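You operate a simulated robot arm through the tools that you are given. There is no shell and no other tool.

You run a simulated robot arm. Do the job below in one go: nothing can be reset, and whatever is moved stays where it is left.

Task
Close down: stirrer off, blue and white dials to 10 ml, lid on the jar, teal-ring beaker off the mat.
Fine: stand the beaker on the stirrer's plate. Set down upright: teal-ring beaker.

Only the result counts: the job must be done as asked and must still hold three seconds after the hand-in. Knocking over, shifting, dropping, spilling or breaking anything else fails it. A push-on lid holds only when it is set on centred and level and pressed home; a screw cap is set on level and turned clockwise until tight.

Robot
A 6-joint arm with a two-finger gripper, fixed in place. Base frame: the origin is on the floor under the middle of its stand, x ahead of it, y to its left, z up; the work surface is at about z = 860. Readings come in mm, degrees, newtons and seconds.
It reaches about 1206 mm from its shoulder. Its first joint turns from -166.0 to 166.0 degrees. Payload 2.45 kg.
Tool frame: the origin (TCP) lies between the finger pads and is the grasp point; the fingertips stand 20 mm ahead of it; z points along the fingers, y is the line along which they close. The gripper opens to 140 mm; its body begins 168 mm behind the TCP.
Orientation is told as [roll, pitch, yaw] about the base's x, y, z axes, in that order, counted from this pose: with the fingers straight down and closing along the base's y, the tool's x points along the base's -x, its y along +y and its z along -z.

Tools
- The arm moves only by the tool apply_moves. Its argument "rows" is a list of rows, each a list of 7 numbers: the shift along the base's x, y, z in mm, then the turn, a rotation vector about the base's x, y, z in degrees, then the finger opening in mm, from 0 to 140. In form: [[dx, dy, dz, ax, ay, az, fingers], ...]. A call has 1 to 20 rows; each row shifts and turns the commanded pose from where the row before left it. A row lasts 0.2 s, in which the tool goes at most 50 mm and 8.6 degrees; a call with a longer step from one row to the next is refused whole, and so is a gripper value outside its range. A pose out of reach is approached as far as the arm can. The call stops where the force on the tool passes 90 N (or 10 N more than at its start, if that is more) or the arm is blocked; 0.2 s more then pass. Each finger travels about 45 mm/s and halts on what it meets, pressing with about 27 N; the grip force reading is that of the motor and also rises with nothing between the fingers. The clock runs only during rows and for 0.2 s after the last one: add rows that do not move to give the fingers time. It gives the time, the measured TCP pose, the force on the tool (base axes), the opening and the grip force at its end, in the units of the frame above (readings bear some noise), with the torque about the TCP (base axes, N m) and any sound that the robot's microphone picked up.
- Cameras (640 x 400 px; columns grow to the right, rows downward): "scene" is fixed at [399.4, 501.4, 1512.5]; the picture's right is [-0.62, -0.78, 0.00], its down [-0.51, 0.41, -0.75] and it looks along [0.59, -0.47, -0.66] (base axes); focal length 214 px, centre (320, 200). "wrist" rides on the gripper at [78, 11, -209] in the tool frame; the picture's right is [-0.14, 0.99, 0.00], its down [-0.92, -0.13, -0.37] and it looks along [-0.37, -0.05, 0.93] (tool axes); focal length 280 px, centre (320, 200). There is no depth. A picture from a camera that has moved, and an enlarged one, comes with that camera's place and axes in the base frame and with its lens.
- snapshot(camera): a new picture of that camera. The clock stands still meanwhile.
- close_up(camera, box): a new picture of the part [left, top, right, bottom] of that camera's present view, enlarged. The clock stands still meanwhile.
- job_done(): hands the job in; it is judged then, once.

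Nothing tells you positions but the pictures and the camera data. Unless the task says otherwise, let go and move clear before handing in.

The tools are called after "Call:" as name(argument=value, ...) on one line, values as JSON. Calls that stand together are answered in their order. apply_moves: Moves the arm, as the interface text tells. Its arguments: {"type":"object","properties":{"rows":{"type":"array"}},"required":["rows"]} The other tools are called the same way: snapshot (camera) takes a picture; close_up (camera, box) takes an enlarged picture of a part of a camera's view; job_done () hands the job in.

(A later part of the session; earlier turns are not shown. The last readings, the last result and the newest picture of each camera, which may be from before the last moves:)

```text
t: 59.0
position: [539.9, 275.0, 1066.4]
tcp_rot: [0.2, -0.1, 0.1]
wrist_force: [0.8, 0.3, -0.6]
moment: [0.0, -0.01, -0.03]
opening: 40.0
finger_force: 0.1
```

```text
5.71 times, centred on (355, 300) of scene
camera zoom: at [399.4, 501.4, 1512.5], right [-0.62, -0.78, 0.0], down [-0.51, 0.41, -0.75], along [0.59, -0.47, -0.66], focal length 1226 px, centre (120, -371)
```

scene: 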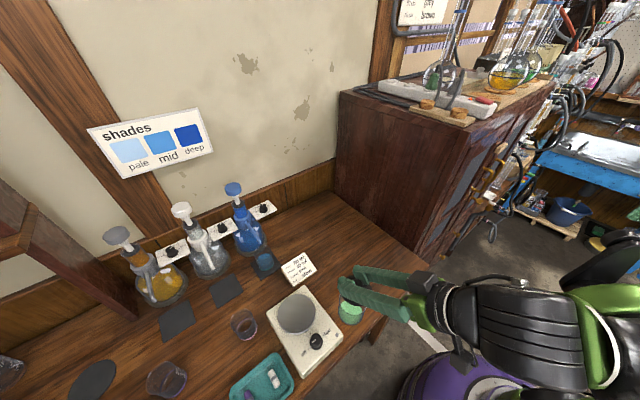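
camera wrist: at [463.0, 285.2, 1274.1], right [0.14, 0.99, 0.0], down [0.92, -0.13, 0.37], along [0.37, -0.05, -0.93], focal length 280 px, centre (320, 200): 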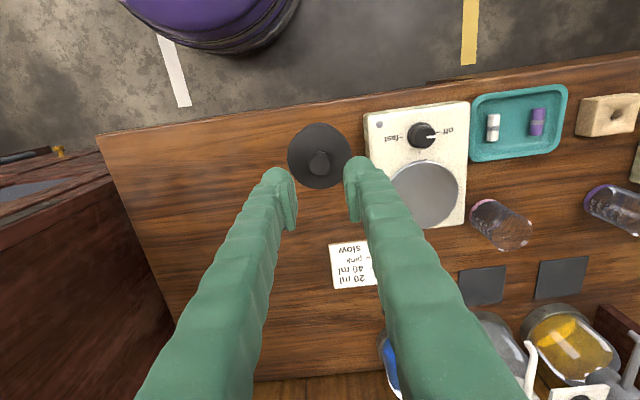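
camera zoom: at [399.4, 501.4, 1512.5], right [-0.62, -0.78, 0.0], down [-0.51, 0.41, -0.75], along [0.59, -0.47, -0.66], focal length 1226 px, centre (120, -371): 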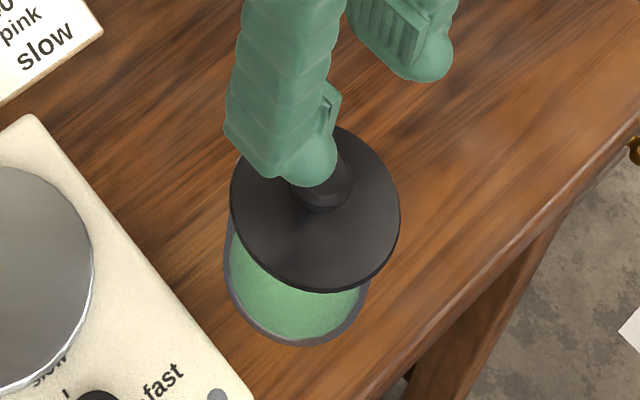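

The lid is on the jar, but it may sit about 3 mm toward the robot. I'm raising the arm out of the way to measure this with the fixed camera.

Call:
apply_moves(rows=[[0, 0, 45, 0, 0, 0, 36], [0, 0, 45, 0, 0, 0, 36], [0, 0, 0, 0, 0, 0, 36]])

Call:
close_up(camera="scene", box=[325, 270, 375, 330])

Call:
close_up(camera="wrist", box=[280, 110, 360, 190])

```text
t: 59.8
position: [541.7, 274.6, 1157.7]
tcp_rot: [0.2, -0.1, 0.0]
wrist_force: [-0.5, 0.2, -0.6]
moment: [0.02, 0.01, 0.0]
opening: 36.0
finger_force: 0.1
```

```text
6.67 times, centred on (350, 300) of scene
camera zoom: at [399.4, 501.4, 1512.5], right [-0.62, -0.78, 0.0], down [-0.51, 0.41, -0.75], along [0.59, -0.47, -0.66], focal length 1430 px, centre (120, -467)
```

zoom: 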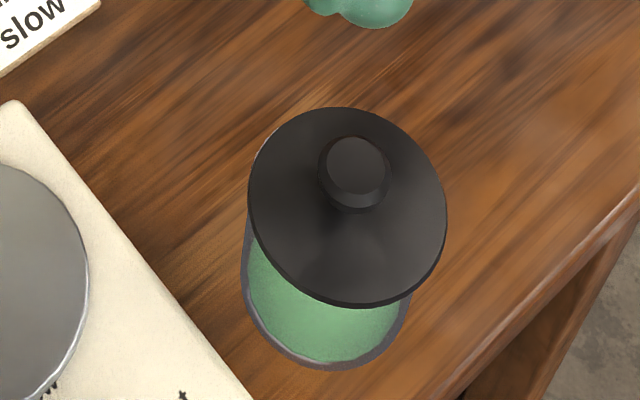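

```text
5.00 times, centred on (320, 150) of wrist
camera zoom: at [463.8, 284.7, 1365.8], right [0.14, 0.99, 0.0], down [0.92, -0.13, 0.37], along [0.37, -0.05, -0.93], focal length 1402 px, centre (320, 450)
```

zoom: 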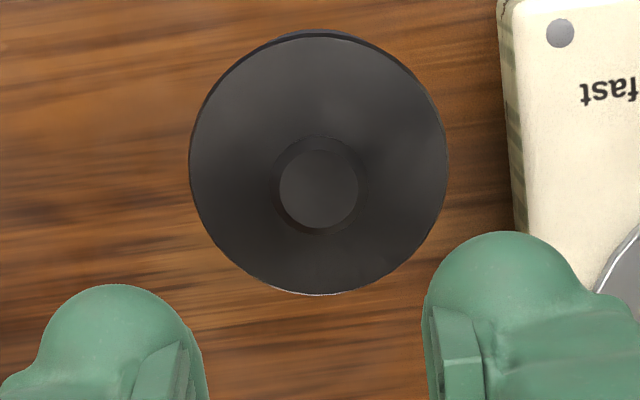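

The jar rim peeks out on the lid's far side and both cameras give an offset of about -3 mm in x, so the lid isn't centred. I'm going back with the same 45° lean to regrip it and shift it +3 mm.

Call:
apply_moves(rows=[[0, 0, -45, 0, 0, 0, 48], [0, 0, -45, 0, 0, 0, 48], [1.4, 0, 0, 0, -7.6, 0, 48], [1.4, 0, 0, 0, -7.5, 0, 48], [1.4, 0, 0, 0, -7.5, 0, 48], [1.4, 0, 0, 0, -7.5, 0, 48], [1.4, 0, 0, 0, -7.5, 0, 48], [1.4, 0, 0, 0, -7.5, 0, 48], [0, 0, -40, 0, 0, 0, 48], [0, 0, -30, 0, 0, 0, 48], [0, 0, 0, 0, 0, 0, 48]])

Call:
close_up(camera="wrist", box=[240, 70, 400, 205])

Call:
close_up(camera="wrist", box=[265, 95, 365, 155])

```text
t: 62.2
position: [548.1, 274.7, 996.0]
tcp_rot: [0.2, -45.1, 0.0]
wrist_force: [-0.5, -0.4, -0.1]
moment: [-0.03, 0.0, -0.03]
opening: 47.9
finger_force: 0.0
```

```text
2.96 times, centred on (320, 138) of wrist
camera zoom: at [346.3, 285.4, 1087.0], right [0.09, 0.99, 0.1], down [0.39, -0.13, 0.91], along [0.92, -0.05, -0.4], focal length 831 px, centre (320, 385)
```

zoom: 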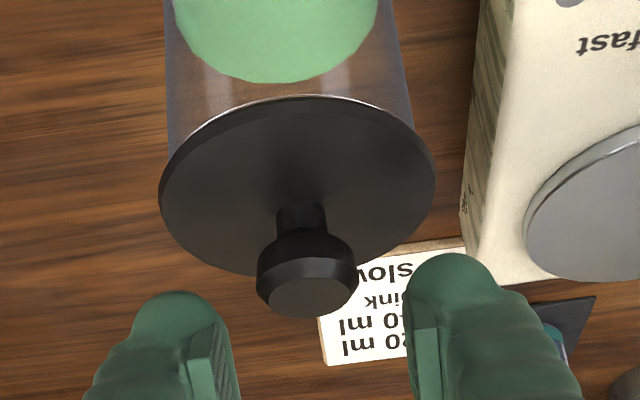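

```text
6.40 times, centred on (315, 125) of wrist
camera zoom: at [346.3, 285.4, 1087.0], right [0.09, 0.99, 0.1], down [0.39, -0.13, 0.91], along [0.92, -0.05, -0.4], focal length 1794 px, centre (352, 680)
```

zoom: 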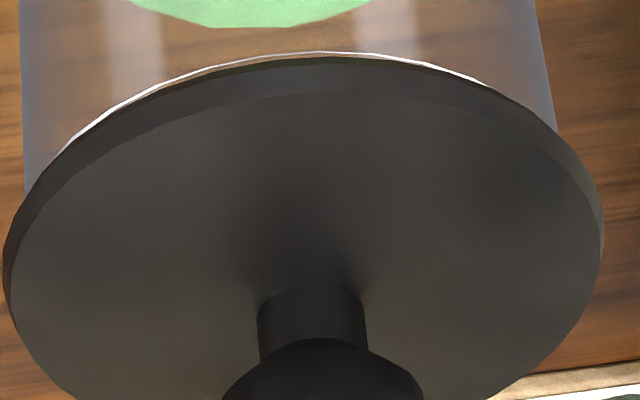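

The rim is near z=940 with the jar at x≈543.5, while the lid is at x≈540 and its plug is resting on the rim. I'm descending to regrip the knob.

Call:
apply_moves(rows=[[0, 0, -10, 0, 0, 0, 46], [0, 0, -7, 0, 0, 0, 46], [0, 0, -3, 0, 0, 0, 46], [0, 0, 0, 0, 0, 0, 46]])

Call:
apply_moves(rows=[[0, 0, 0, 0, 0, 0, 20], [0, 0, 0, 0, 0, 0, 10], [0, 0, 0, 0, 0, 0, 10], [0, 0, 0, 0, 0, 0, 10], [0, 0, 0, 0, 0, 0, 10]])

Call:
close_up(camera="wrist", box=[240, 70, 400, 205])

```text
t: 63.2
position: [548.9, 274.8, 976.5]
tcp_rot: [0.1, -45.2, 0.1]
wrist_force: [0.1, 0.2, 1.3]
moment: [0.0, 0.01, 0.02]
opening: 45.9
finger_force: 0.1
```

```text
t: 64.4
position: [548.5, 275.0, 975.5]
tcp_rot: [0.1, -45.3, 0.0]
wrist_force: [8.7, 2.5, 40.6]
moment: [0.02, -0.17, -0.04]
opening: 23.0
finger_force: 27.3
```

```text
2.96 times, centred on (320, 138) of wrist
camera zoom: at [346.1, 285.0, 1067.2], right [0.09, 0.99, 0.1], down [0.39, -0.13, 0.91], along [0.92, -0.05, -0.39], focal length 831 px, centre (320, 385)
```

zoom: 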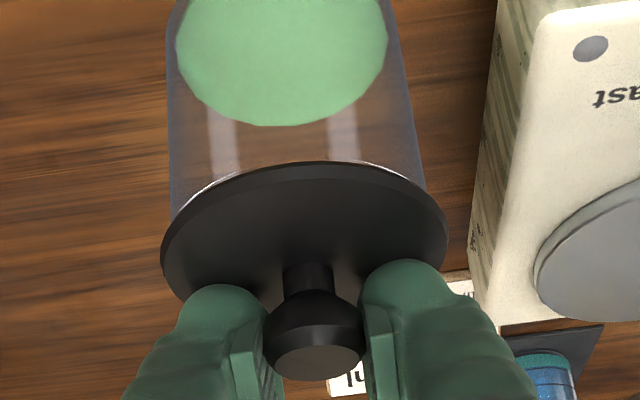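

Call:
apply_moves(rows=[[0, 0, 2, 0, 0, 0, 8], [0, 0, 2, 0, 0, 0, 8], [0, 0, 2, 0, 0, 0, 8], [1.6, 0, 0, 0, 0, 0, 8], [1.7, 0, 0, 0, 0, 0, 8], [0, 0, 0, 0, 0, 0, 8]])

Call:
close_up(camera="wrist", box=[265, 105, 365, 165])

Call:
close_up(camera="scene", box=[325, 270, 375, 330])

```text
t: 65.8
position: [552.1, 275.7, 982.7]
tcp_rot: [0.1, -45.2, 0.0]
wrist_force: [-0.1, -0.5, -0.8]
moment: [-0.02, 0.0, -0.03]
opening: 22.6
finger_force: 26.9
```

```text
6.40 times, centred on (315, 135) of wrist
camera zoom: at [349.6, 285.3, 1073.3], right [0.09, 0.99, 0.1], down [0.39, -0.13, 0.91], along [0.92, -0.05, -0.4], focal length 1794 px, centre (352, 616)
```

zoom: 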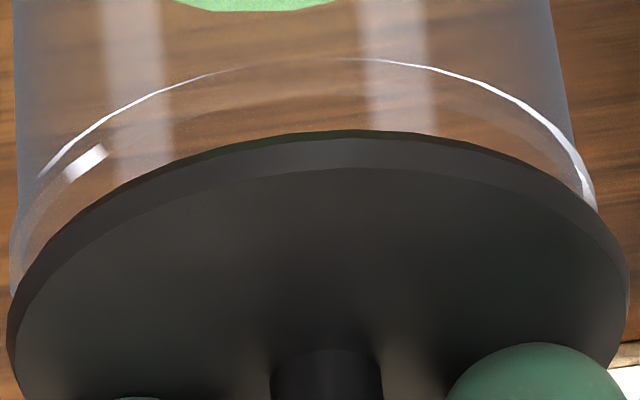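

```text
6.67 times, centred on (350, 300) of scene
camera zoom: at [399.4, 501.4, 1512.5], right [-0.62, -0.78, 0.0], down [-0.51, 0.41, -0.75], along [0.59, -0.47, -0.66], focal length 1430 px, centre (120, -467)
```

zoom: 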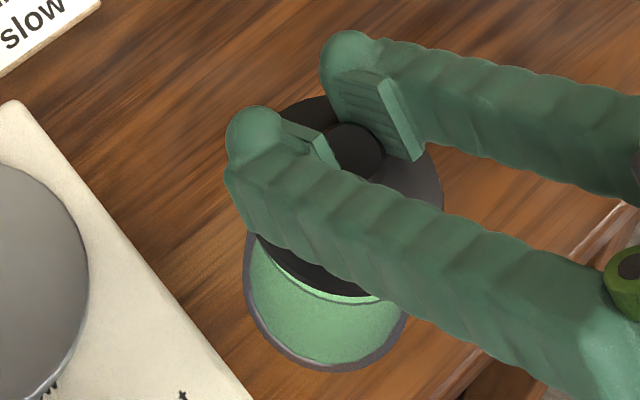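

The lid is lifted and moved +3.3 mm; rim and lid now look concentric. I'm lowering in small steps.

Call:
apply_moves(rows=[[0, 0, -2, 0, 0, 0, 8], [0, 0, -2, 0, 0, 0, 8], [0, 0, 0, 0, 0, 0, 8]])

Call:
apply_moves(rows=[[0, 0, -1.5, 0, 0, 0, 8], [0, 0, 0, 0, 0, 0, 8]])

Call:
apply_moves(rows=[[0, 0, -1.5, 0, 0, 0, 8], [0, 0, 0, 0, 0, 0, 8]])

```text
t: 66.6
position: [553.0, 274.7, 978.1]
tcp_rot: [0.2, -45.2, 0.0]
wrist_force: [-0.5, -0.5, -1.4]
moment: [-0.01, -0.02, -0.01]
opening: 22.8
finger_force: 26.7
```

```text
t: 67.2
position: [552.7, 275.6, 977.6]
tcp_rot: [0.1, -45.1, 0.1]
wrist_force: [1.9, 1.3, 11.6]
moment: [0.01, -0.09, 0.0]
opening: 22.9
finger_force: 26.9
```

```text
t: 67.8
position: [550.8, 276.0, 975.2]
tcp_rot: [0.1, -45.3, 0.1]
wrist_force: [2.9, 2.9, 45.2]
moment: [0.03, 0.26, -0.06]
opening: 22.7
finger_force: 27.1
```

Call:
apply_moves(rows=[[0, 0, -1, 0, 0, 0, 8], [0, 0, 0, 0, 0, 0, 8]])

Call:
close_up(camera="wrist", box=[265, 105, 365, 165])

Call:
close_up(camera="scene", box=[325, 270, 375, 330])

```text
t: 68.4
position: [551.8, 275.7, 975.7]
tcp_rot: [0.3, -45.4, 0.0]
wrist_force: [11.5, 5.8, 76.3]
moment: [0.17, 0.0, -0.05]
opening: 22.9
finger_force: 27.2
```

```text
6.40 times, centred on (315, 135) of wrist
camera zoom: at [349.4, 284.4, 1066.6], right [0.09, 0.99, 0.1], down [0.38, -0.13, 0.91], along [0.92, -0.05, -0.39], focal length 1794 px, centre (352, 616)
```

zoom: 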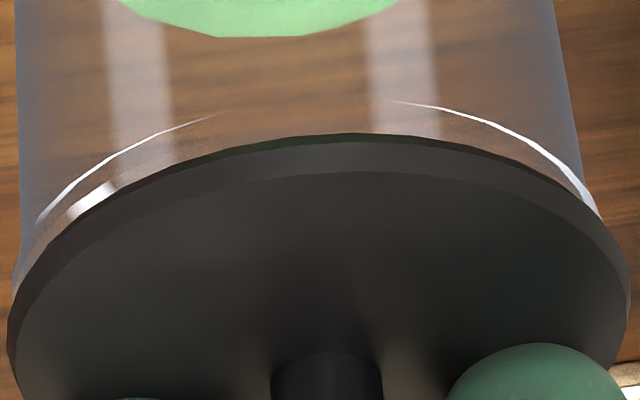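

```text
6.67 times, centred on (350, 300) of scene
camera zoom: at [399.4, 501.4, 1512.5], right [-0.62, -0.78, 0.0], down [-0.51, 0.41, -0.75], along [0.59, -0.47, -0.66], focal length 1430 px, centre (120, -467)
```

zoom: 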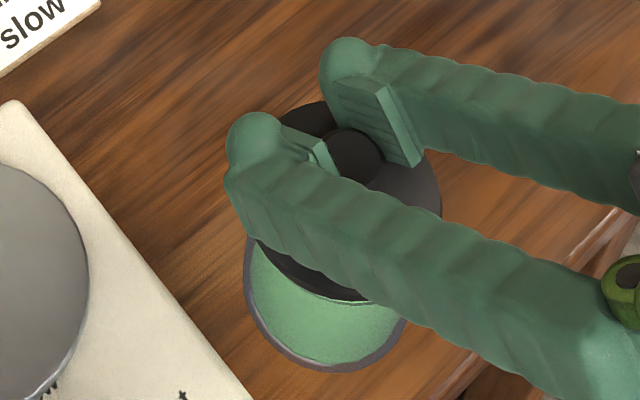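

The plug seems to rest on the rim still, with a gap of about 5 mm under the disc. I'm easing to a light press and searching in small sideways steps for the point where it drops in.

Call:
apply_moves(rows=[[0, 0, 1.5, 0, 0, 0, 8], [0, 0, 0, 0, 0, 0, 8]])

Call:
apply_moves(rows=[[-0.7, 0, 0, 0, 0, 0, 8], [0, 0, 0, 0, 0, 0, 8]])

Call:
apply_moves(rows=[[-0.7, 0, 0, 0, 0, 0, 8], [0, 0, 0, 0, 0, 0, 8]])

Call:
apply_moves(rows=[[-0.7, 0, 0, 0, 0, 0, 8], [0, 0, 0, 0, 0, 0, 8]])

```text
t: 69.0
position: [552.8, 275.1, 977.1]
tcp_rot: [0.2, -45.3, 0.1]
wrist_force: [14.5, 4.2, 68.0]
moment: [0.0, -0.5, -0.1]
opening: 22.8
finger_force: 26.7
```

```text
t: 69.6
position: [552.1, 274.8, 976.5]
tcp_rot: [0.2, -45.2, 0.0]
wrist_force: [19.2, 1.5, 61.2]
moment: [-0.09, -0.66, -0.02]
opening: 22.7
finger_force: 26.8
```

```text
t: 70.2
position: [550.7, 275.2, 975.4]
tcp_rot: [0.2, -45.2, 0.0]
wrist_force: [17.0, -3.2, 56.2]
moment: [-0.3, -0.38, -0.01]
opening: 23.0
finger_force: 27.3
```

```text
t: 70.8
position: [549.8, 275.1, 976.4]
tcp_rot: [0.3, -45.2, 0.0]
wrist_force: [16.0, -2.9, 53.2]
moment: [-0.24, -0.24, 0.02]
opening: 23.0
finger_force: 27.5
```

Call:
close_up(camera="wrist", box=[265, 105, 365, 165])

Call:
close_up(camera="scene", box=[325, 270, 375, 330])

```text
6.40 times, centred on (315, 135) of wrist
camera zoom: at [347.4, 284.9, 1067.2], right [0.09, 0.99, 0.1], down [0.39, -0.13, 0.91], along [0.92, -0.05, -0.4], focal length 1794 px, centre (352, 616)
```

zoom: 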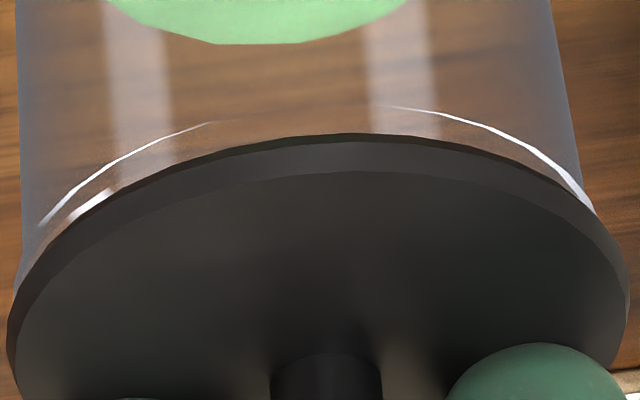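

```text
6.67 times, centred on (350, 300) of scene
camera zoom: at [399.4, 501.4, 1512.5], right [-0.62, -0.78, 0.0], down [-0.51, 0.41, -0.75], along [0.59, -0.47, -0.66], focal length 1430 px, centre (120, -467)
```

zoom: 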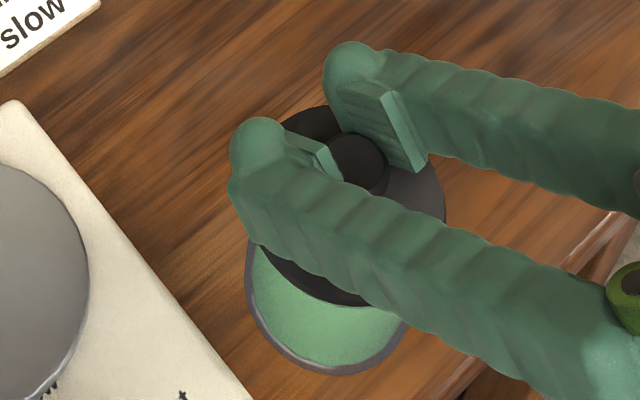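

The jar slid about 1.5 mm with the lid, so I'm stopping the sideways search under load. I'm releasing the lid on the rim, rising, and swinging the tool 90° to view and grip from the -y side, where x alignment can be read directly.

Call:
apply_moves(rows=[[0, 0, 1, 0, 0, 0, 8], [0, 0, 1, 0, 0, 0, 8], [0, 0, 0, 0, 0, 0, 8]])

Call:
apply_moves(rows=[[0, 0, 0, 0, 0, 0, 46], [0, 0, 0, 0, 0, 0, 46], [0, 0, 0, 0, 0, 0, 46], [0, 0, 15, 0, 0, 0, 46], [0, 0, 35, 0, 0, 0, 46], [0, 0, 40, 0, 0, 0, 46], [-1.5, 0, 0, 0, 0, 8.2, 46], [-1.5, 0, 0, 0, 0, 8.2, 46], [-1.5, 0, 0, 0, 0, 8.2, 46], [-1.5, 0, 0, 0, 0, 8.2, 46], [-1, 0, 0, 0, 0, 8.2, 46], [0, 0, 0, 0, 0, 8.2, 46], [0, 0, 0, 0, 0, 8.2, 46], [0, 0, 0, 0, 0, 8.2, 46], [0, 2, 0, 0, 0, 8.2, 46], [0, 2, 0, 0, 0, 8.2, 46], [0, 2, 0, 0, 0, 8, 46], [0, 0, 0, 0, 0, 0, 46]])

Call:
snapshot(camera="wrist")

Call:
snapshot(camera="scene")

```text
t: 71.6
position: [550.4, 274.7, 976.5]
tcp_rot: [0.1, -45.0, -0.1]
wrist_force: [1.5, -0.3, 9.4]
moment: [-0.15, 0.08, -0.02]
opening: 22.7
finger_force: 26.7
```

```text
t: 75.4
position: [542.4, 279.6, 1067.4]
tcp_rot: [0.1, -45.2, 90.1]
wrist_force: [-0.3, -0.1, 0.1]
moment: [-0.02, 0.0, -0.01]
opening: 46.0
finger_force: 0.1
```

```text
taken
camera wrist: at [533.1, 77.1, 1158.9], right [-0.99, 0.09, 0.1], down [0.13, 0.39, 0.91], along [0.05, 0.92, -0.4], focal length 280 px, centre (320, 200)
```

wrist: 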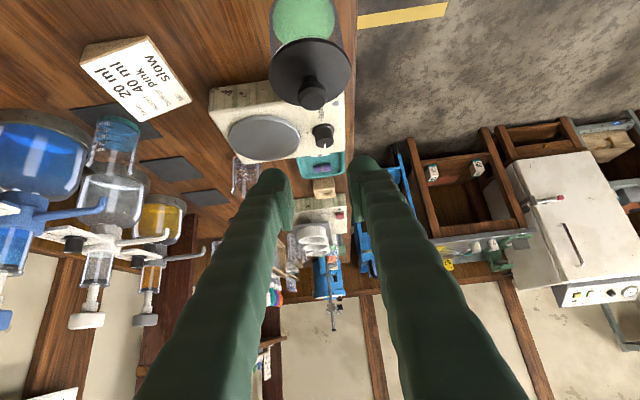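

```text
taken
```

scene: 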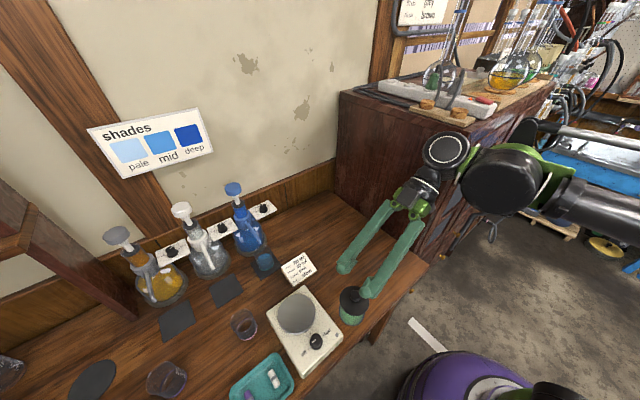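

Call:
close_up(camera="wrist", box=[250, 0, 370, 120])

Call:
close_up(camera="wrist", box=[260, 20, 360, 70])

Call:
close_up(camera="scene", box=[325, 270, 375, 330])

```text
3.33 times, centred on (310, 60) of wrist
camera zoom: at [533.1, 77.1, 1158.9], right [-0.99, 0.09, 0.1], down [0.13, 0.39, 0.91], along [0.05, 0.92, -0.4], focal length 935 px, centre (353, 667)
```

zoom: 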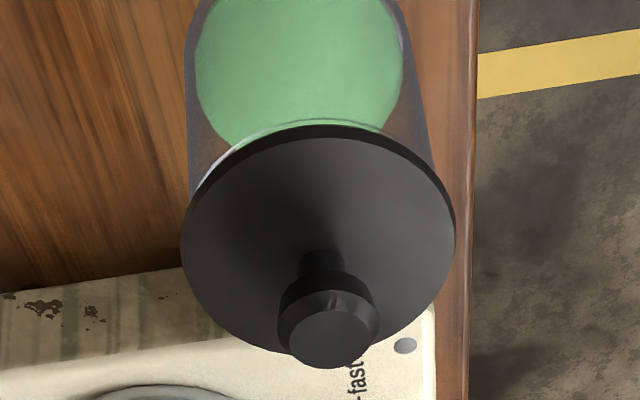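

```text
6.40 times, centred on (310, 45) of wrist
camera zoom: at [533.1, 77.1, 1158.9], right [-0.99, 0.09, 0.1], down [0.13, 0.39, 0.91], along [0.05, 0.92, -0.4], focal length 1794 px, centre (384, 1192)
```

zoom: 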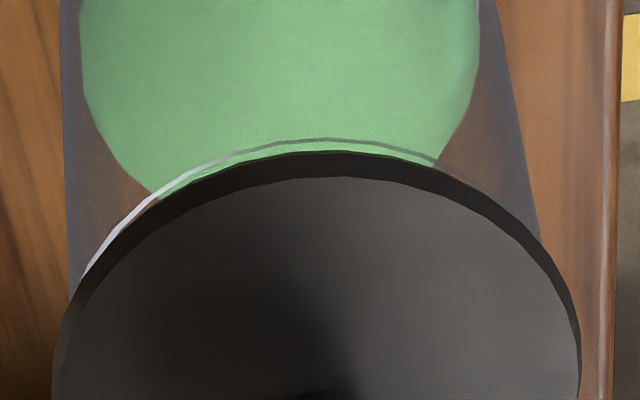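

```text
6.67 times, centred on (350, 300) of scene
camera zoom: at [399.4, 501.4, 1512.5], right [-0.62, -0.78, 0.0], down [-0.51, 0.41, -0.75], along [0.59, -0.47, -0.66], focal length 1430 px, centre (120, -467)
```

zoom: 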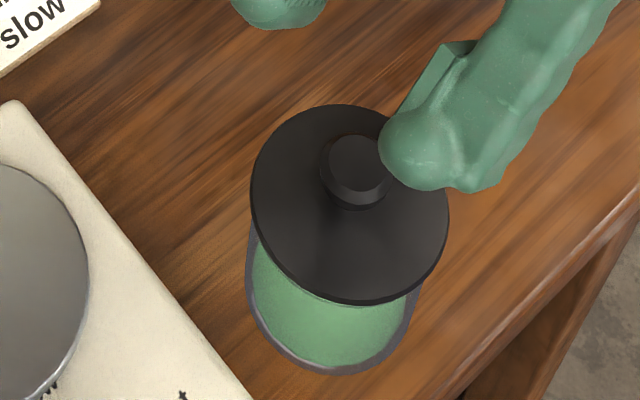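

By mid-line measurement the lid is now within about 0.3 mm of the jar centre, with the plug still resting on the rim (about 4.6 mm to go). I'm turning vertical with closed fingers to press straight down on the knob.

Call:
apply_moves(rows=[[0, -1, 0, -7.5, 0, 0, 30], [0, -1, 0, -7.5, 0, 0, 20], [0, -1, 0, -7.5, 0, 0, 10], [0, -1, 0, -7.5, 0, 0, 0], [0, -1, 0, -7.5, 0, 0, 0], [0, -1, 0, -7.6, 0, 0, 0], [0, 0, 0, 0, 0, 0, 0], [0, 0, 0, 0, 0, 0, 0]])

Call:
snapshot(camera="wrist")

Call:
close_up(camera="wrist", box=[270, 120, 370, 200])

Call:
close_up(camera="scene", box=[310, 240, 390, 330])

```text
t: 77.2
position: [544.0, 276.1, 1069.2]
tcp_rot: [0.2, 0.0, 90.1]
wrist_force: [0.1, -0.3, 0.4]
moment: [0.01, -0.01, 0.04]
opening: 0.2
finger_force: 27.3
```

```text
taken
camera wrist: at [533.4, 195.8, 1275.7], right [-0.99, 0.14, 0.0], down [0.13, 0.92, 0.37], along [0.05, 0.37, -0.93], focal length 280 px, centre (320, 200)
```

wrist: 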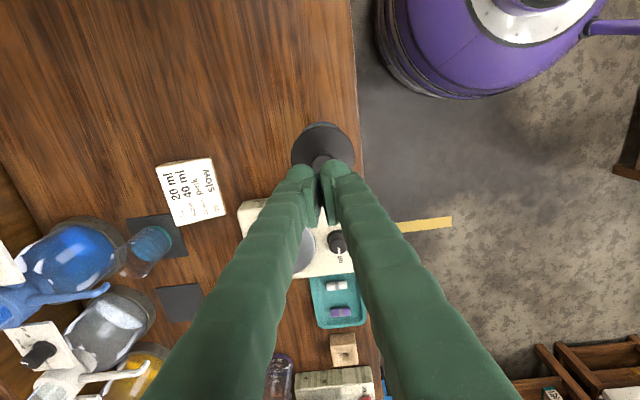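

```text
5.00 times, centred on (320, 160) of wrist
camera zoom: at [533.4, 195.8, 1275.7], right [-0.99, 0.14, 0.0], down [0.13, 0.92, 0.37], along [0.05, 0.37, -0.93], focal length 1402 px, centre (320, 400)
```

zoom: 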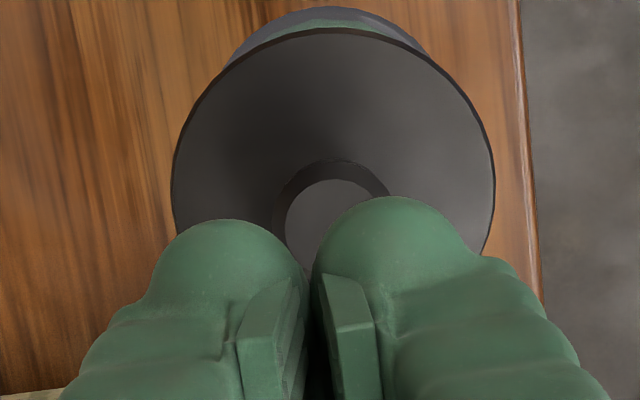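

```text
4.44 times, centred on (350, 285) of scene
camera zoom: at [399.4, 501.4, 1512.5], right [-0.62, -0.78, 0.0], down [-0.51, 0.41, -0.75], along [0.59, -0.47, -0.66], focal length 953 px, centre (187, -178)
```

zoom: 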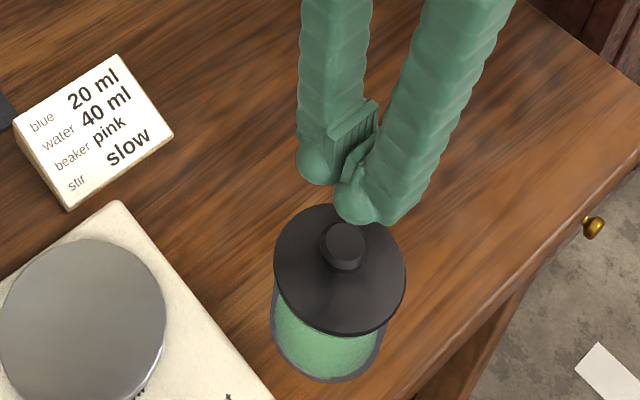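

Call:
apply_moves(rows=[[-1.4, 0, -15, 0, 0, 0, 0], [-1.4, 0, -15, 0, 0, 0, 0], [0, 0, -15, 0, 0, 0, 0], [0, 0, -7, 0, 0, 0, 0], [0, 0, 0, 0, 0, 0, 0]])

Call:
close_up(camera="wrist", box=[270, 120, 370, 200])

Call:
close_up(camera="scene", box=[320, 250, 380, 320])

```text
t: 78.4
position: [539.8, 273.2, 1015.9]
tcp_rot: [0.2, -0.2, 90.1]
wrist_force: [-0.5, 0.0, -0.4]
moment: [0.02, 0.0, -0.05]
opening: 0.0
finger_force: 26.8
```

```text
5.00 times, centred on (320, 160) of wrist
camera zoom: at [530.3, 195.7, 1223.3], right [-0.99, 0.14, 0.0], down [0.13, 0.92, 0.37], along [0.05, 0.37, -0.93], focal length 1402 px, centre (320, 400)
```

zoom: 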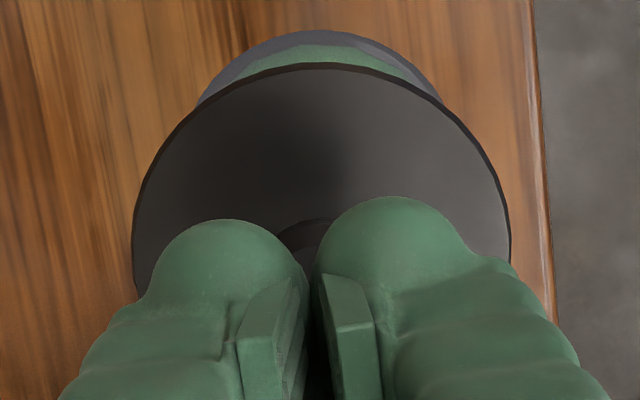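

```text
5.71 times, centred on (350, 285) of scene
camera zoom: at [399.4, 501.4, 1512.5], right [-0.62, -0.78, 0.0], down [-0.51, 0.41, -0.75], along [0.59, -0.47, -0.66], focal length 1226 px, centre (149, -286)
```

zoom: 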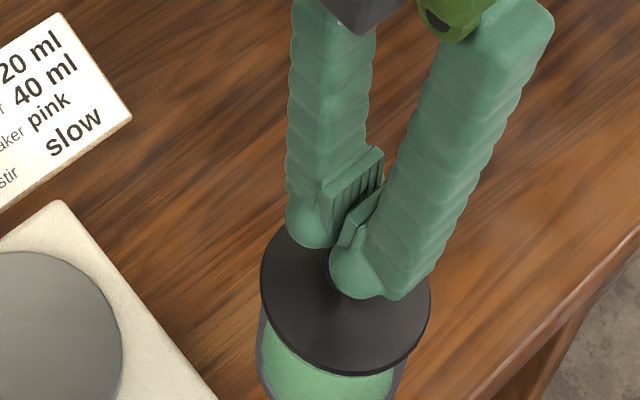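

Call:
apply_moves(rows=[[-0.7, 0, -5, 0, 0, 0, 0], [0, 0, -4, 0, 0, 0, 0], [0, 0, 0, 0, 0, 0, 0]])

Call:
apply_moves(rows=[[0, 0, -3, 0, 0, 0, 0], [0, 0, 0, 0, 0, 0, 0]])

Call:
apply_moves(rows=[[0, 0, -2, 0, 0, 0, 0], [0, 0, 0, 0, 0, 0, 0]])

Call:
apply_moves(rows=[[0, 0, -2, 0, 0, 0, 0], [0, 0, 0, 0, 0, 0, 0]])

```text
t: 79.2
position: [538.9, 275.1, 1005.4]
tcp_rot: [0.3, -0.1, 90.0]
wrist_force: [-0.1, 0.1, -0.3]
moment: [0.0, 0.01, -0.03]
opening: 0.4
finger_force: 27.4
```

```text
t: 79.8
position: [539.1, 273.7, 1003.0]
tcp_rot: [0.3, -0.1, 90.0]
wrist_force: [0.5, -0.4, -1.2]
moment: [-0.01, -0.04, 0.01]
opening: 0.0
finger_force: 26.9
```

```text
t: 80.4
position: [539.6, 274.5, 1001.7]
tcp_rot: [0.1, -0.1, 90.0]
wrist_force: [0.6, -0.3, -0.6]
moment: [0.05, -0.04, -0.02]
opening: 0.0
finger_force: 26.7
```

```text
t: 81.0
position: [539.5, 273.7, 998.7]
tcp_rot: [0.2, 0.0, 90.0]
wrist_force: [-0.1, 0.1, 0.1]
moment: [0.0, 0.0, 0.02]
opening: 0.0
finger_force: 27.2
```

Call:
apply_moves(rows=[[0, 0, -2, 0, 0, 0, 0], [0, 0, 0, 0, 0, 0, 0]])

Call:
apply_moves(rows=[[0, 0, -1.5, 0, 0, 0, 0], [0, 0, 0, 0, 0, 0, 0]])

Call:
apply_moves(rows=[[0, 0, -1.5, 0, 0, 0, 0], [0, 0, 0, 0, 0, 0, 0]])

Call:
apply_moves(rows=[[0, 0, -1.5, 0, 0, 0, 0], [0, 0, 0, 0, 0, 0, 0]])

```text
t: 81.6
position: [539.4, 273.2, 999.0]
tcp_rot: [0.1, -0.1, 89.9]
wrist_force: [3.3, 0.8, 30.8]
moment: [0.05, -0.09, 0.01]
opening: 6.2
finger_force: 27.2
```

```text
t: 82.2
position: [539.1, 274.2, 997.4]
tcp_rot: [0.0, -0.2, 90.0]
wrist_force: [8.3, 0.3, 75.1]
moment: [0.01, -0.3, -0.01]
opening: 6.3
finger_force: 27.5
```

```text
t: 82.5
position: [539.0, 274.1, 998.1]
tcp_rot: [0.2, -0.1, 90.0]
wrist_force: [-1.6, -2.6, 36.9]
moment: [-0.05, 0.02, 0.03]
opening: 6.1
finger_force: 27.2
stopped in row 1: the force on the tool passed its limit at 94 N (the readings are from after the stop); the commanded pose is now the measured one
```

```text
t: 83.2
position: [538.7, 275.1, 996.8]
tcp_rot: [0.0, -0.2, 90.0]
wrist_force: [-4.7, -4.2, 38.0]
moment: [-0.08, 0.09, 0.02]
opening: 6.1
finger_force: 27.1
stopped in row 2: the force on the tool passed its limit at 92 N (the readings are from after the stop); the commanded pose is now the measured one
```

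Call:
close_up(camera="wrist", box=[270, 120, 370, 200])

Call:
close_up(camera="scene", box=[325, 270, 375, 330])

```text
5.00 times, centred on (320, 160) of wrist
camera zoom: at [529.3, 195.4, 1206.0], right [-0.99, 0.14, 0.0], down [0.13, 0.92, 0.37], along [0.05, 0.37, -0.93], focal length 1402 px, centre (320, 400)
```

zoom: 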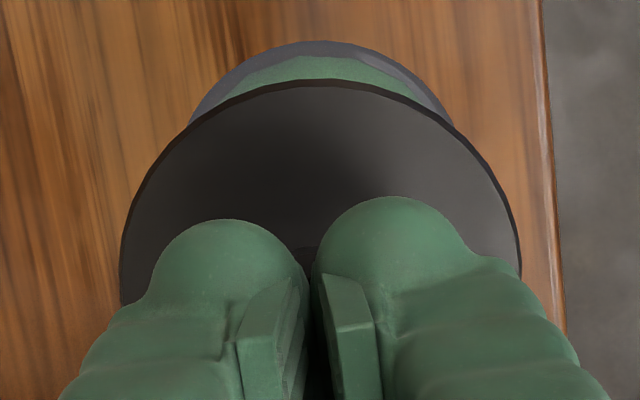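

```text
6.67 times, centred on (350, 300) of scene
camera zoom: at [399.4, 501.4, 1512.5], right [-0.62, -0.78, 0.0], down [-0.51, 0.41, -0.75], along [0.59, -0.47, -0.66], focal length 1430 px, centre (120, -467)
```

zoom: 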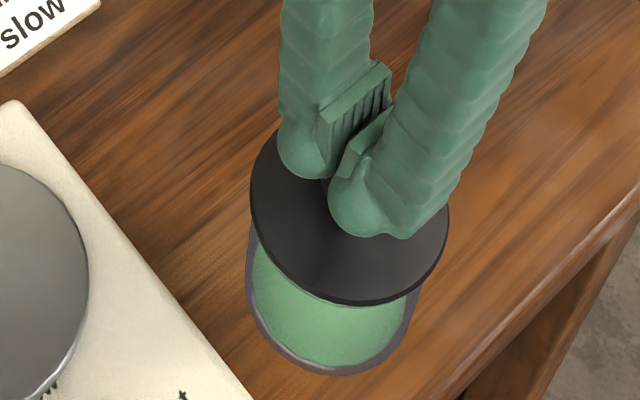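

Pressing with 94 N didn't move the lid, so I want to see what is actually holding it up. I'm backing off toward -y with the fingers wide open to look at the rim from nearly horizontal.

Call:
apply_moves(rows=[[0, 0, 20, 0, 0, 0, 6], [0, 0, 40, 0, 0, 0, 20], [0, -12, 0, 8.1, 0, 0, 60], [0, -13, 0, 8.1, 0, 0, 100], [0, -13, 0, 8.1, 0, 0, 140], [0, -13, 0, 8.1, 0, 0, 140], [0, -13, 0, 8.1, 0, 0, 140], [0, -13, 0, 8.1, 0, 0, 140], [0, -13, 0, 8.1, 0, 0, 140], [0, -13, 0, 8.1, 0, 0, 140], [0, 0, -35, 0, 0, 0, 140], [0, 0, -35, 0, 0, 0, 140], [0, 0, -35, 0, 0, 0, 140], [0, 0, 0, 0, 0, 0, 140]])

Call:
snapshot(camera="wrist")

Call:
snapshot(camera="scene")

```text
t: 85.8
position: [530.0, 101.5, 974.9]
tcp_rot: [1.1, -67.7, 86.2]
wrist_force: [-22.8, 7.2, 1.1]
moment: [-0.62, -1.59, -4.03]
opening: 140.1
finger_force: 0.3
stopped in row 12: the arm was blocked; the commanded pose is now the measured one
```

```text
taken
camera wrist: at [508.8, -121.8, 981.9], right [-0.99, 0.1, 0.13], down [0.14, 0.0, 0.99], along [0.1, 1.0, -0.01], focal length 280 px, centre (320, 200)
```

wrist: 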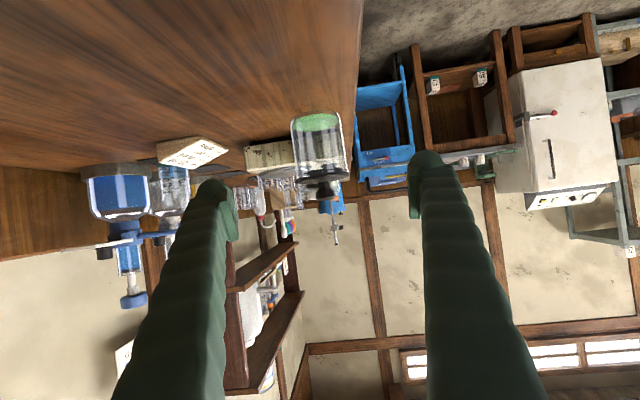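

```text
taken
```

scene: 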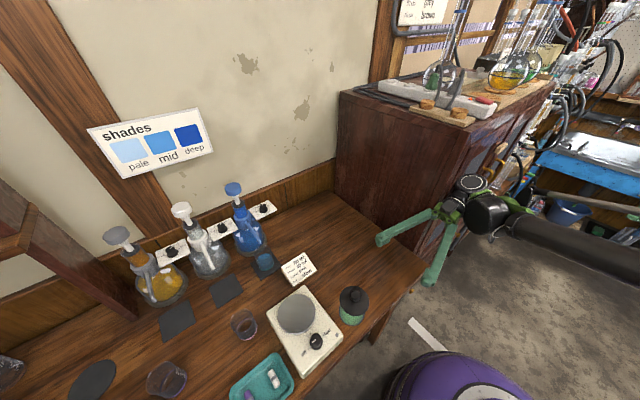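

The arm was blocked on the way, possibly by the cabinet, but the wrist camera already has a side view of the jar (upside down). I'll look at it before backing out.

Call:
close_up(camera="wrist", box=[280, 100, 360, 220])

Call:
close_up(camera="wrist", box=[285, 155, 355, 210])

Call:
close_up(camera="scene", box=[340, 130, 560, 300])

```text
3.33 times, centred on (320, 160) of wrist
camera zoom: at [508.8, -121.8, 981.9], right [-0.99, 0.1, 0.13], down [0.14, 0.0, 0.99], along [0.1, 1.0, -0.01], focal length 935 px, centre (320, 333)
```

zoom: 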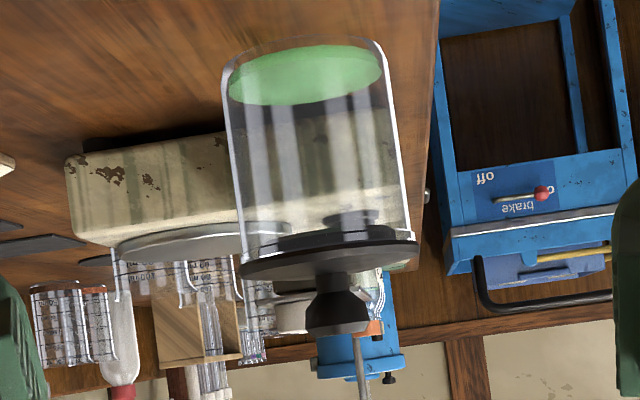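

```text
7.27 times, centred on (320, 182) of wrist
camera zoom: at [508.8, -121.8, 981.9], right [-0.99, 0.1, 0.13], down [0.14, 0.0, 0.99], along [0.1, 1.0, -0.01], focal length 2039 px, centre (320, 327)
```

zoom: 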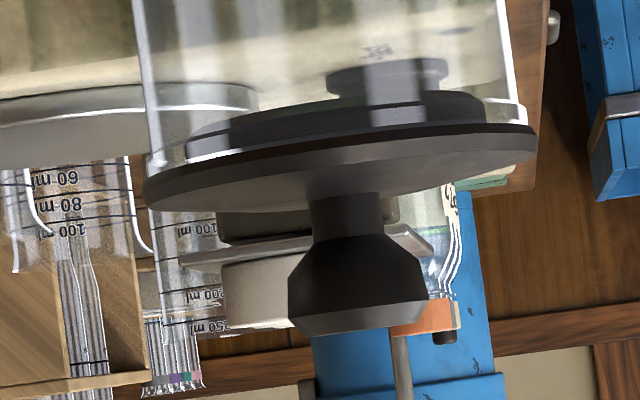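

```text
2.35 times, centred on (450, 215) of scene
camera zoom: at [399.4, 501.4, 1512.5], right [-0.62, -0.78, 0.0], down [-0.51, 0.41, -0.75], along [0.59, -0.47, -0.66], focal length 505 px, centre (14, 165)
```

zoom: 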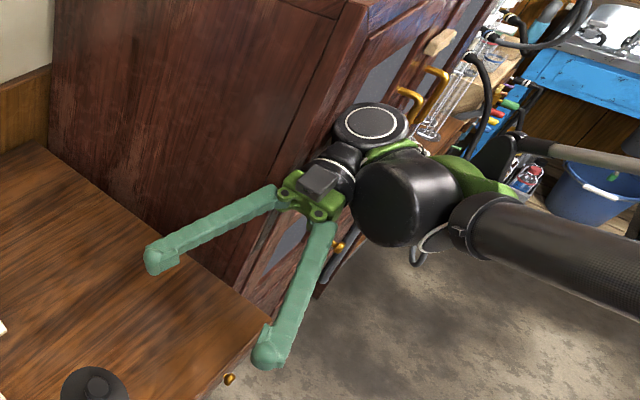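

Call:
close_up(camera="wrist", box=[292, 165, 322, 190])

Call:
close_up(camera="wrist", box=[322, 160, 352, 185])

```text
16.00 times, centred on (307, 178) of wrist
camera zoom: at [508.8, -121.8, 981.9], right [-0.99, 0.1, 0.13], down [0.14, 0.0, 0.99], along [0.1, 1.0, -0.01], focal length 4486 px, centre (528, 560)
```

zoom: 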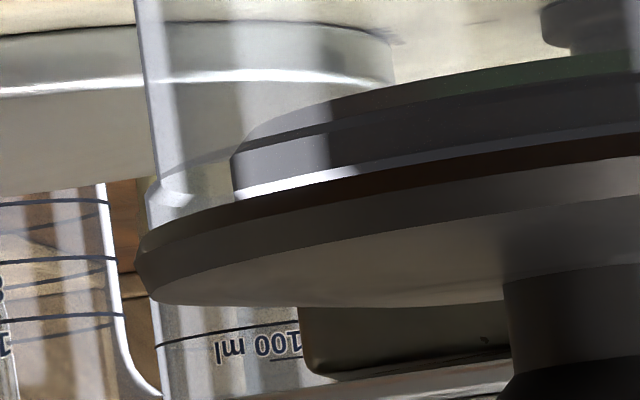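

```text
16.00 times, centred on (337, 172) of wrist
camera zoom: at [508.8, -121.8, 981.9], right [-0.99, 0.1, 0.13], down [0.14, 0.0, 0.99], along [0.1, 1.0, -0.01], focal length 4486 px, centre (48, 640)
```

zoom: 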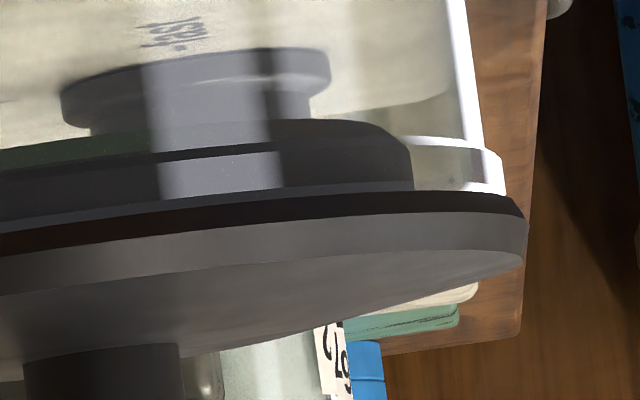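

The side view settles it: the lid's plug is inside the jar, its disc sits flush on the rim all round, and it is centred. I'm now backing the arm out gently, away from the cabinet.

Call:
apply_moves(rows=[[-5, 3, 5, 0, 0, 0, 140], [-5, 5, 10, 0, 0, 0, 140], [-5, 5, 10, 0, 0, 0, 140], [0, 0, 0, 0, 0, 0, 140]])

Call:
snapshot(camera="scene")

```text
t: 86.1
position: [525.6, -6.4, 938.8]
tcp_rot: [0.4, -67.0, 73.9]
wrist_force: [-85.6, 70.8, 58.3]
moment: [-5.9, -3.38, -4.84]
opening: 87.9
finger_force: 0.0
stopped in row 1: the arm was blocked; the commanded pose is now the measured one
```

```text
taken
```

scene: 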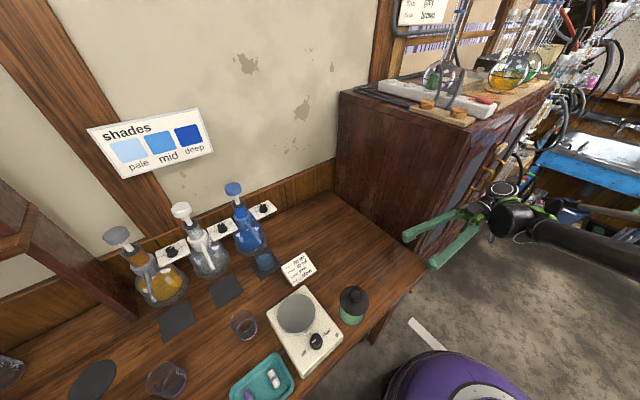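

The arm jumped sideways instead of following, which suggests a joint-branch problem. I'll hold still for a moment and inspect before doing anything else.

Call:
apply_moves(rows=[[0, 0, 0, 0, 0, 0, 88]])

Call:
snapshot(camera="wrist")

Call:
close_up(camera="scene", box=[340, 130, 600, 310])

```text
t: 86.4
position: [526.1, -151.3, 886.2]
tcp_rot: [4.7, -64.5, 57.6]
wrist_force: [-155.9, 90.3, -17.1]
moment: [-0.88, -0.64, 2.77]
opening: 0.0
finger_force: 0.0
stopped in row 1: the force on the tool passed its limit at 155 N (the readings are from after the stop); the commanded pose is now the measured one
```

```text
taken
camera wrist: at [413.5, -342.6, 903.6], right [-0.84, 0.52, 0.16], down [0.17, -0.02, 0.98], along [0.51, 0.85, -0.07], focal length 280 px, centre (320, 200)
```

wrist: 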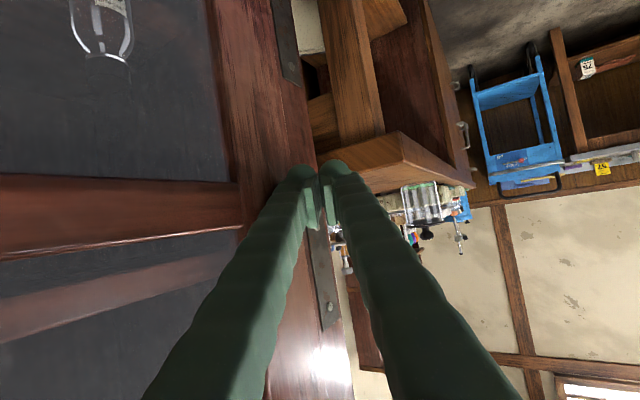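

```text
2.22 times, centred on (470, 220) of scene
camera zoom: at [399.4, 501.4, 1512.5], right [-0.62, -0.78, 0.0], down [-0.51, 0.41, -0.75], along [0.59, -0.47, -0.66], focal length 477 px, centre (-13, 156)
```

zoom: 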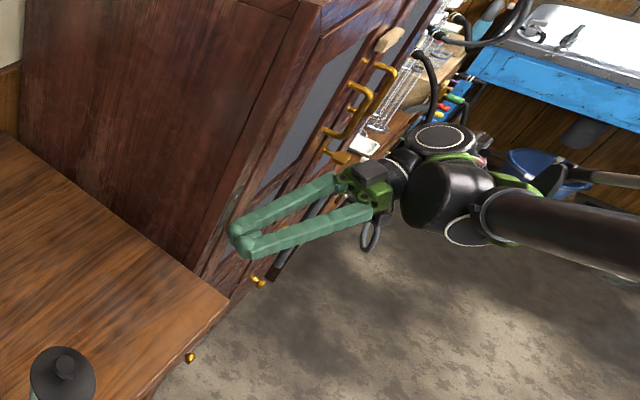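

The tool has drifted to the cabinet front. I'm commanding one small move away from it (-x, +y, up) to see whether the arm follows again.

Call:
apply_moves(rows=[[-30, 15, 15, 0, 0, 0, 0]])

Call:
snapshot(camera="scene")

```text
t: 86.8
position: [410.5, -356.8, 871.4]
tcp_rot: [0.2, -59.9, 40.5]
wrist_force: [-3.3, 9.6, 6.7]
moment: [-1.52, 0.52, -1.44]
opening: 0.0
finger_force: 22.7
out of reach, approached as far as the arm can: row 1
stopped in row 1: the arm was blocked; the commanded pose is now the measured one
```

```text
taken
```

scene: 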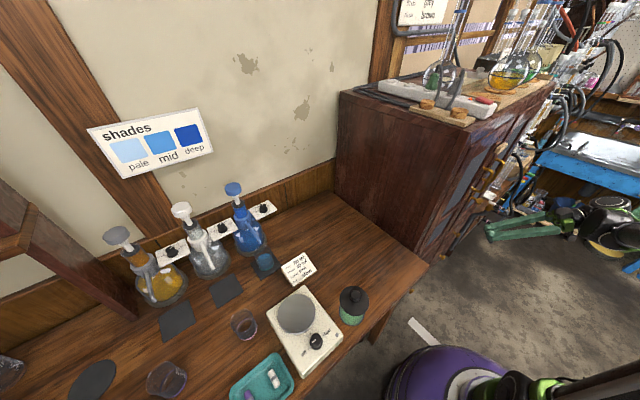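

Call:
apply_moves(rows=[[0, 0, 0, 0, 0, 0, 0]])

Call:
snapshot(camera="scene")

Call:
snapshot(camera="wrist")

```text
t: 87.2
position: [434.1, -300.3, 877.3]
tcp_rot: [5.1, -64.1, 46.5]
wrist_force: [2.3, 1.9, 0.3]
moment: [-0.15, 0.14, 0.05]
opening: 0.1
finger_force: 27.1
```

```text
taken
```

scene: 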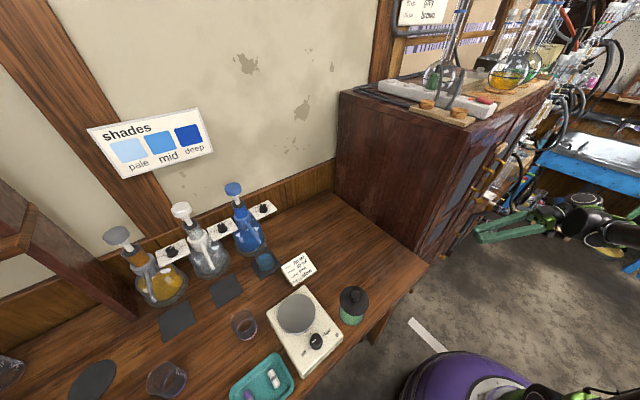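

```text
taken
camera wrist: at [285.9, -468.3, 897.9], right [-0.73, 0.66, 0.16], down [0.17, -0.05, 0.98], along [0.66, 0.75, -0.08], focal length 280 px, centre (320, 200)
```

wrist: 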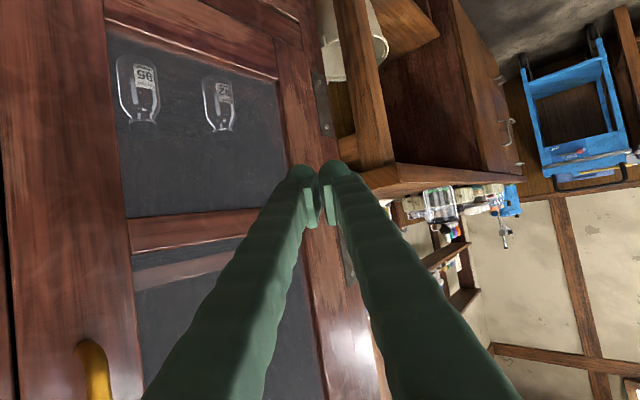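

The arm has settled and is force-free, standing in front of the cabinet. I'm testing that it follows small upward moves.

Call:
apply_moves(rows=[[-10, 0, 25, 0, 0, 0, 0], [-10, 0, 25, 0, 0, 0, 0], [0, 0, 0, 0, 0, 0, 0]])

Call:
snapshot(camera="scene")

```text
t: 88.0
position: [443.3, -281.0, 927.8]
tcp_rot: [6.1, -64.6, 47.0]
wrist_force: [-0.1, -1.2, 0.1]
moment: [0.02, 0.0, -0.02]
opening: 0.0
finger_force: 27.5
out of reach, approached as far as the arm can: row 1, 2
```

```text
taken
```

scene: 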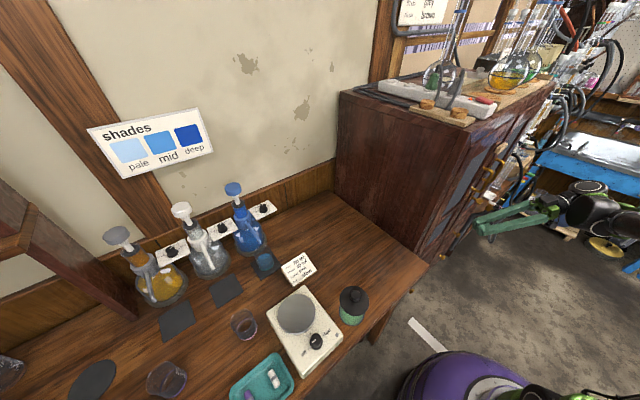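

Call:
apply_moves(rows=[[0, 0, 20, -5.8, 5.4, 0, 0], [0, 0, 20, -5.8, 5.4, 0, 0], [0, 0, 20, -5.8, 5.4, 0, 0], [0, 0, 0, 0, 0, 0, 0]])

Call:
snapshot(camera="scene")

```text
t: 89.0
position: [443.9, -281.6, 988.3]
tcp_rot: [6.4, -40.9, 47.0]
wrist_force: [-1.0, -0.2, 0.2]
moment: [0.01, 0.01, 0.01]
opening: 0.1
finger_force: 26.9
```

```text
taken
```

scene: 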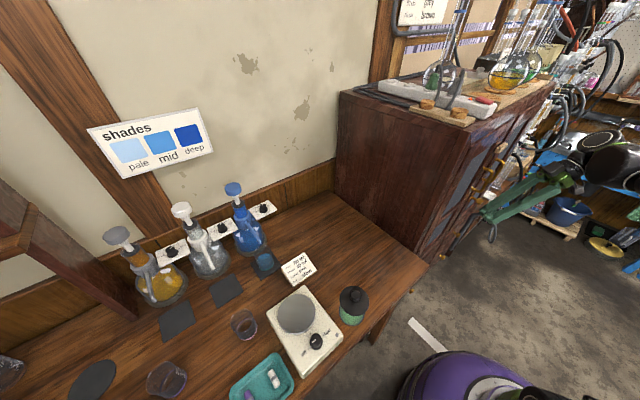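

Call:
apply_moves(rows=[[-10, 5, 30, -5.8, 5.4, 0, 0], [-10, 5, 30, -5.8, 5.4, 0, 0], [-10, 5, 30, -5.8, 5.4, 0, 0], [-10, 5, 30, -5.8, 5.4, 0, 0], [0, 0, 20, -5.8, 5.4, 0, 0], [0, 0, 0, 0, 0, 0, 0]])

Call:
snapshot(camera="scene")

Call:
snapshot(camera="wrist")

```text
t: 90.4
position: [403.4, -262.1, 1127.2]
tcp_rot: [6.4, -1.2, 47.0]
wrist_force: [0.6, 1.2, 0.2]
moment: [0.01, 0.0, 0.02]
opening: 0.1
finger_force: 27.3
```

```text
taken
```

scene: 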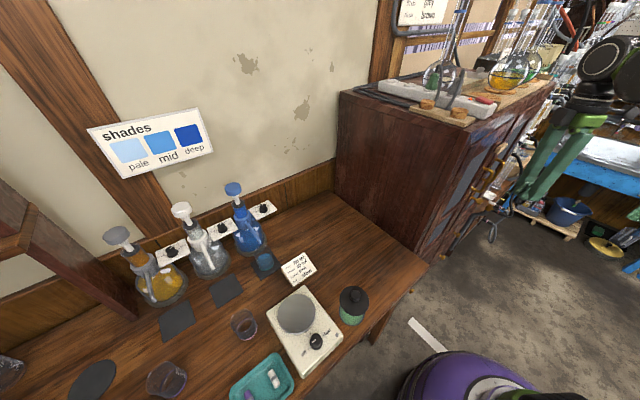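

```text
taken
camera wrist: at [356.1, -331.0, 1333.8], right [-0.63, 0.77, 0.11], down [0.75, 0.55, 0.37], along [0.22, 0.32, -0.92], focal length 280 px, centre (320, 200)
```

wrist: 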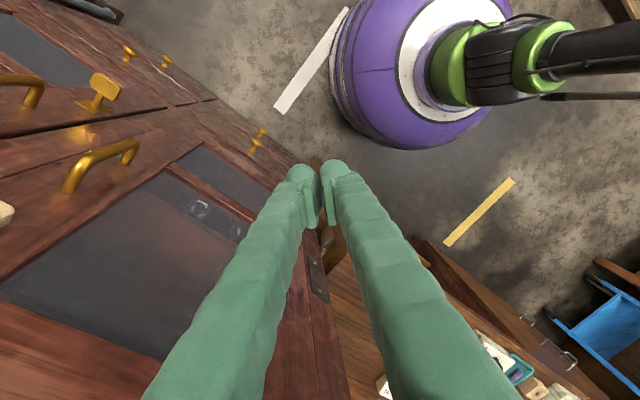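

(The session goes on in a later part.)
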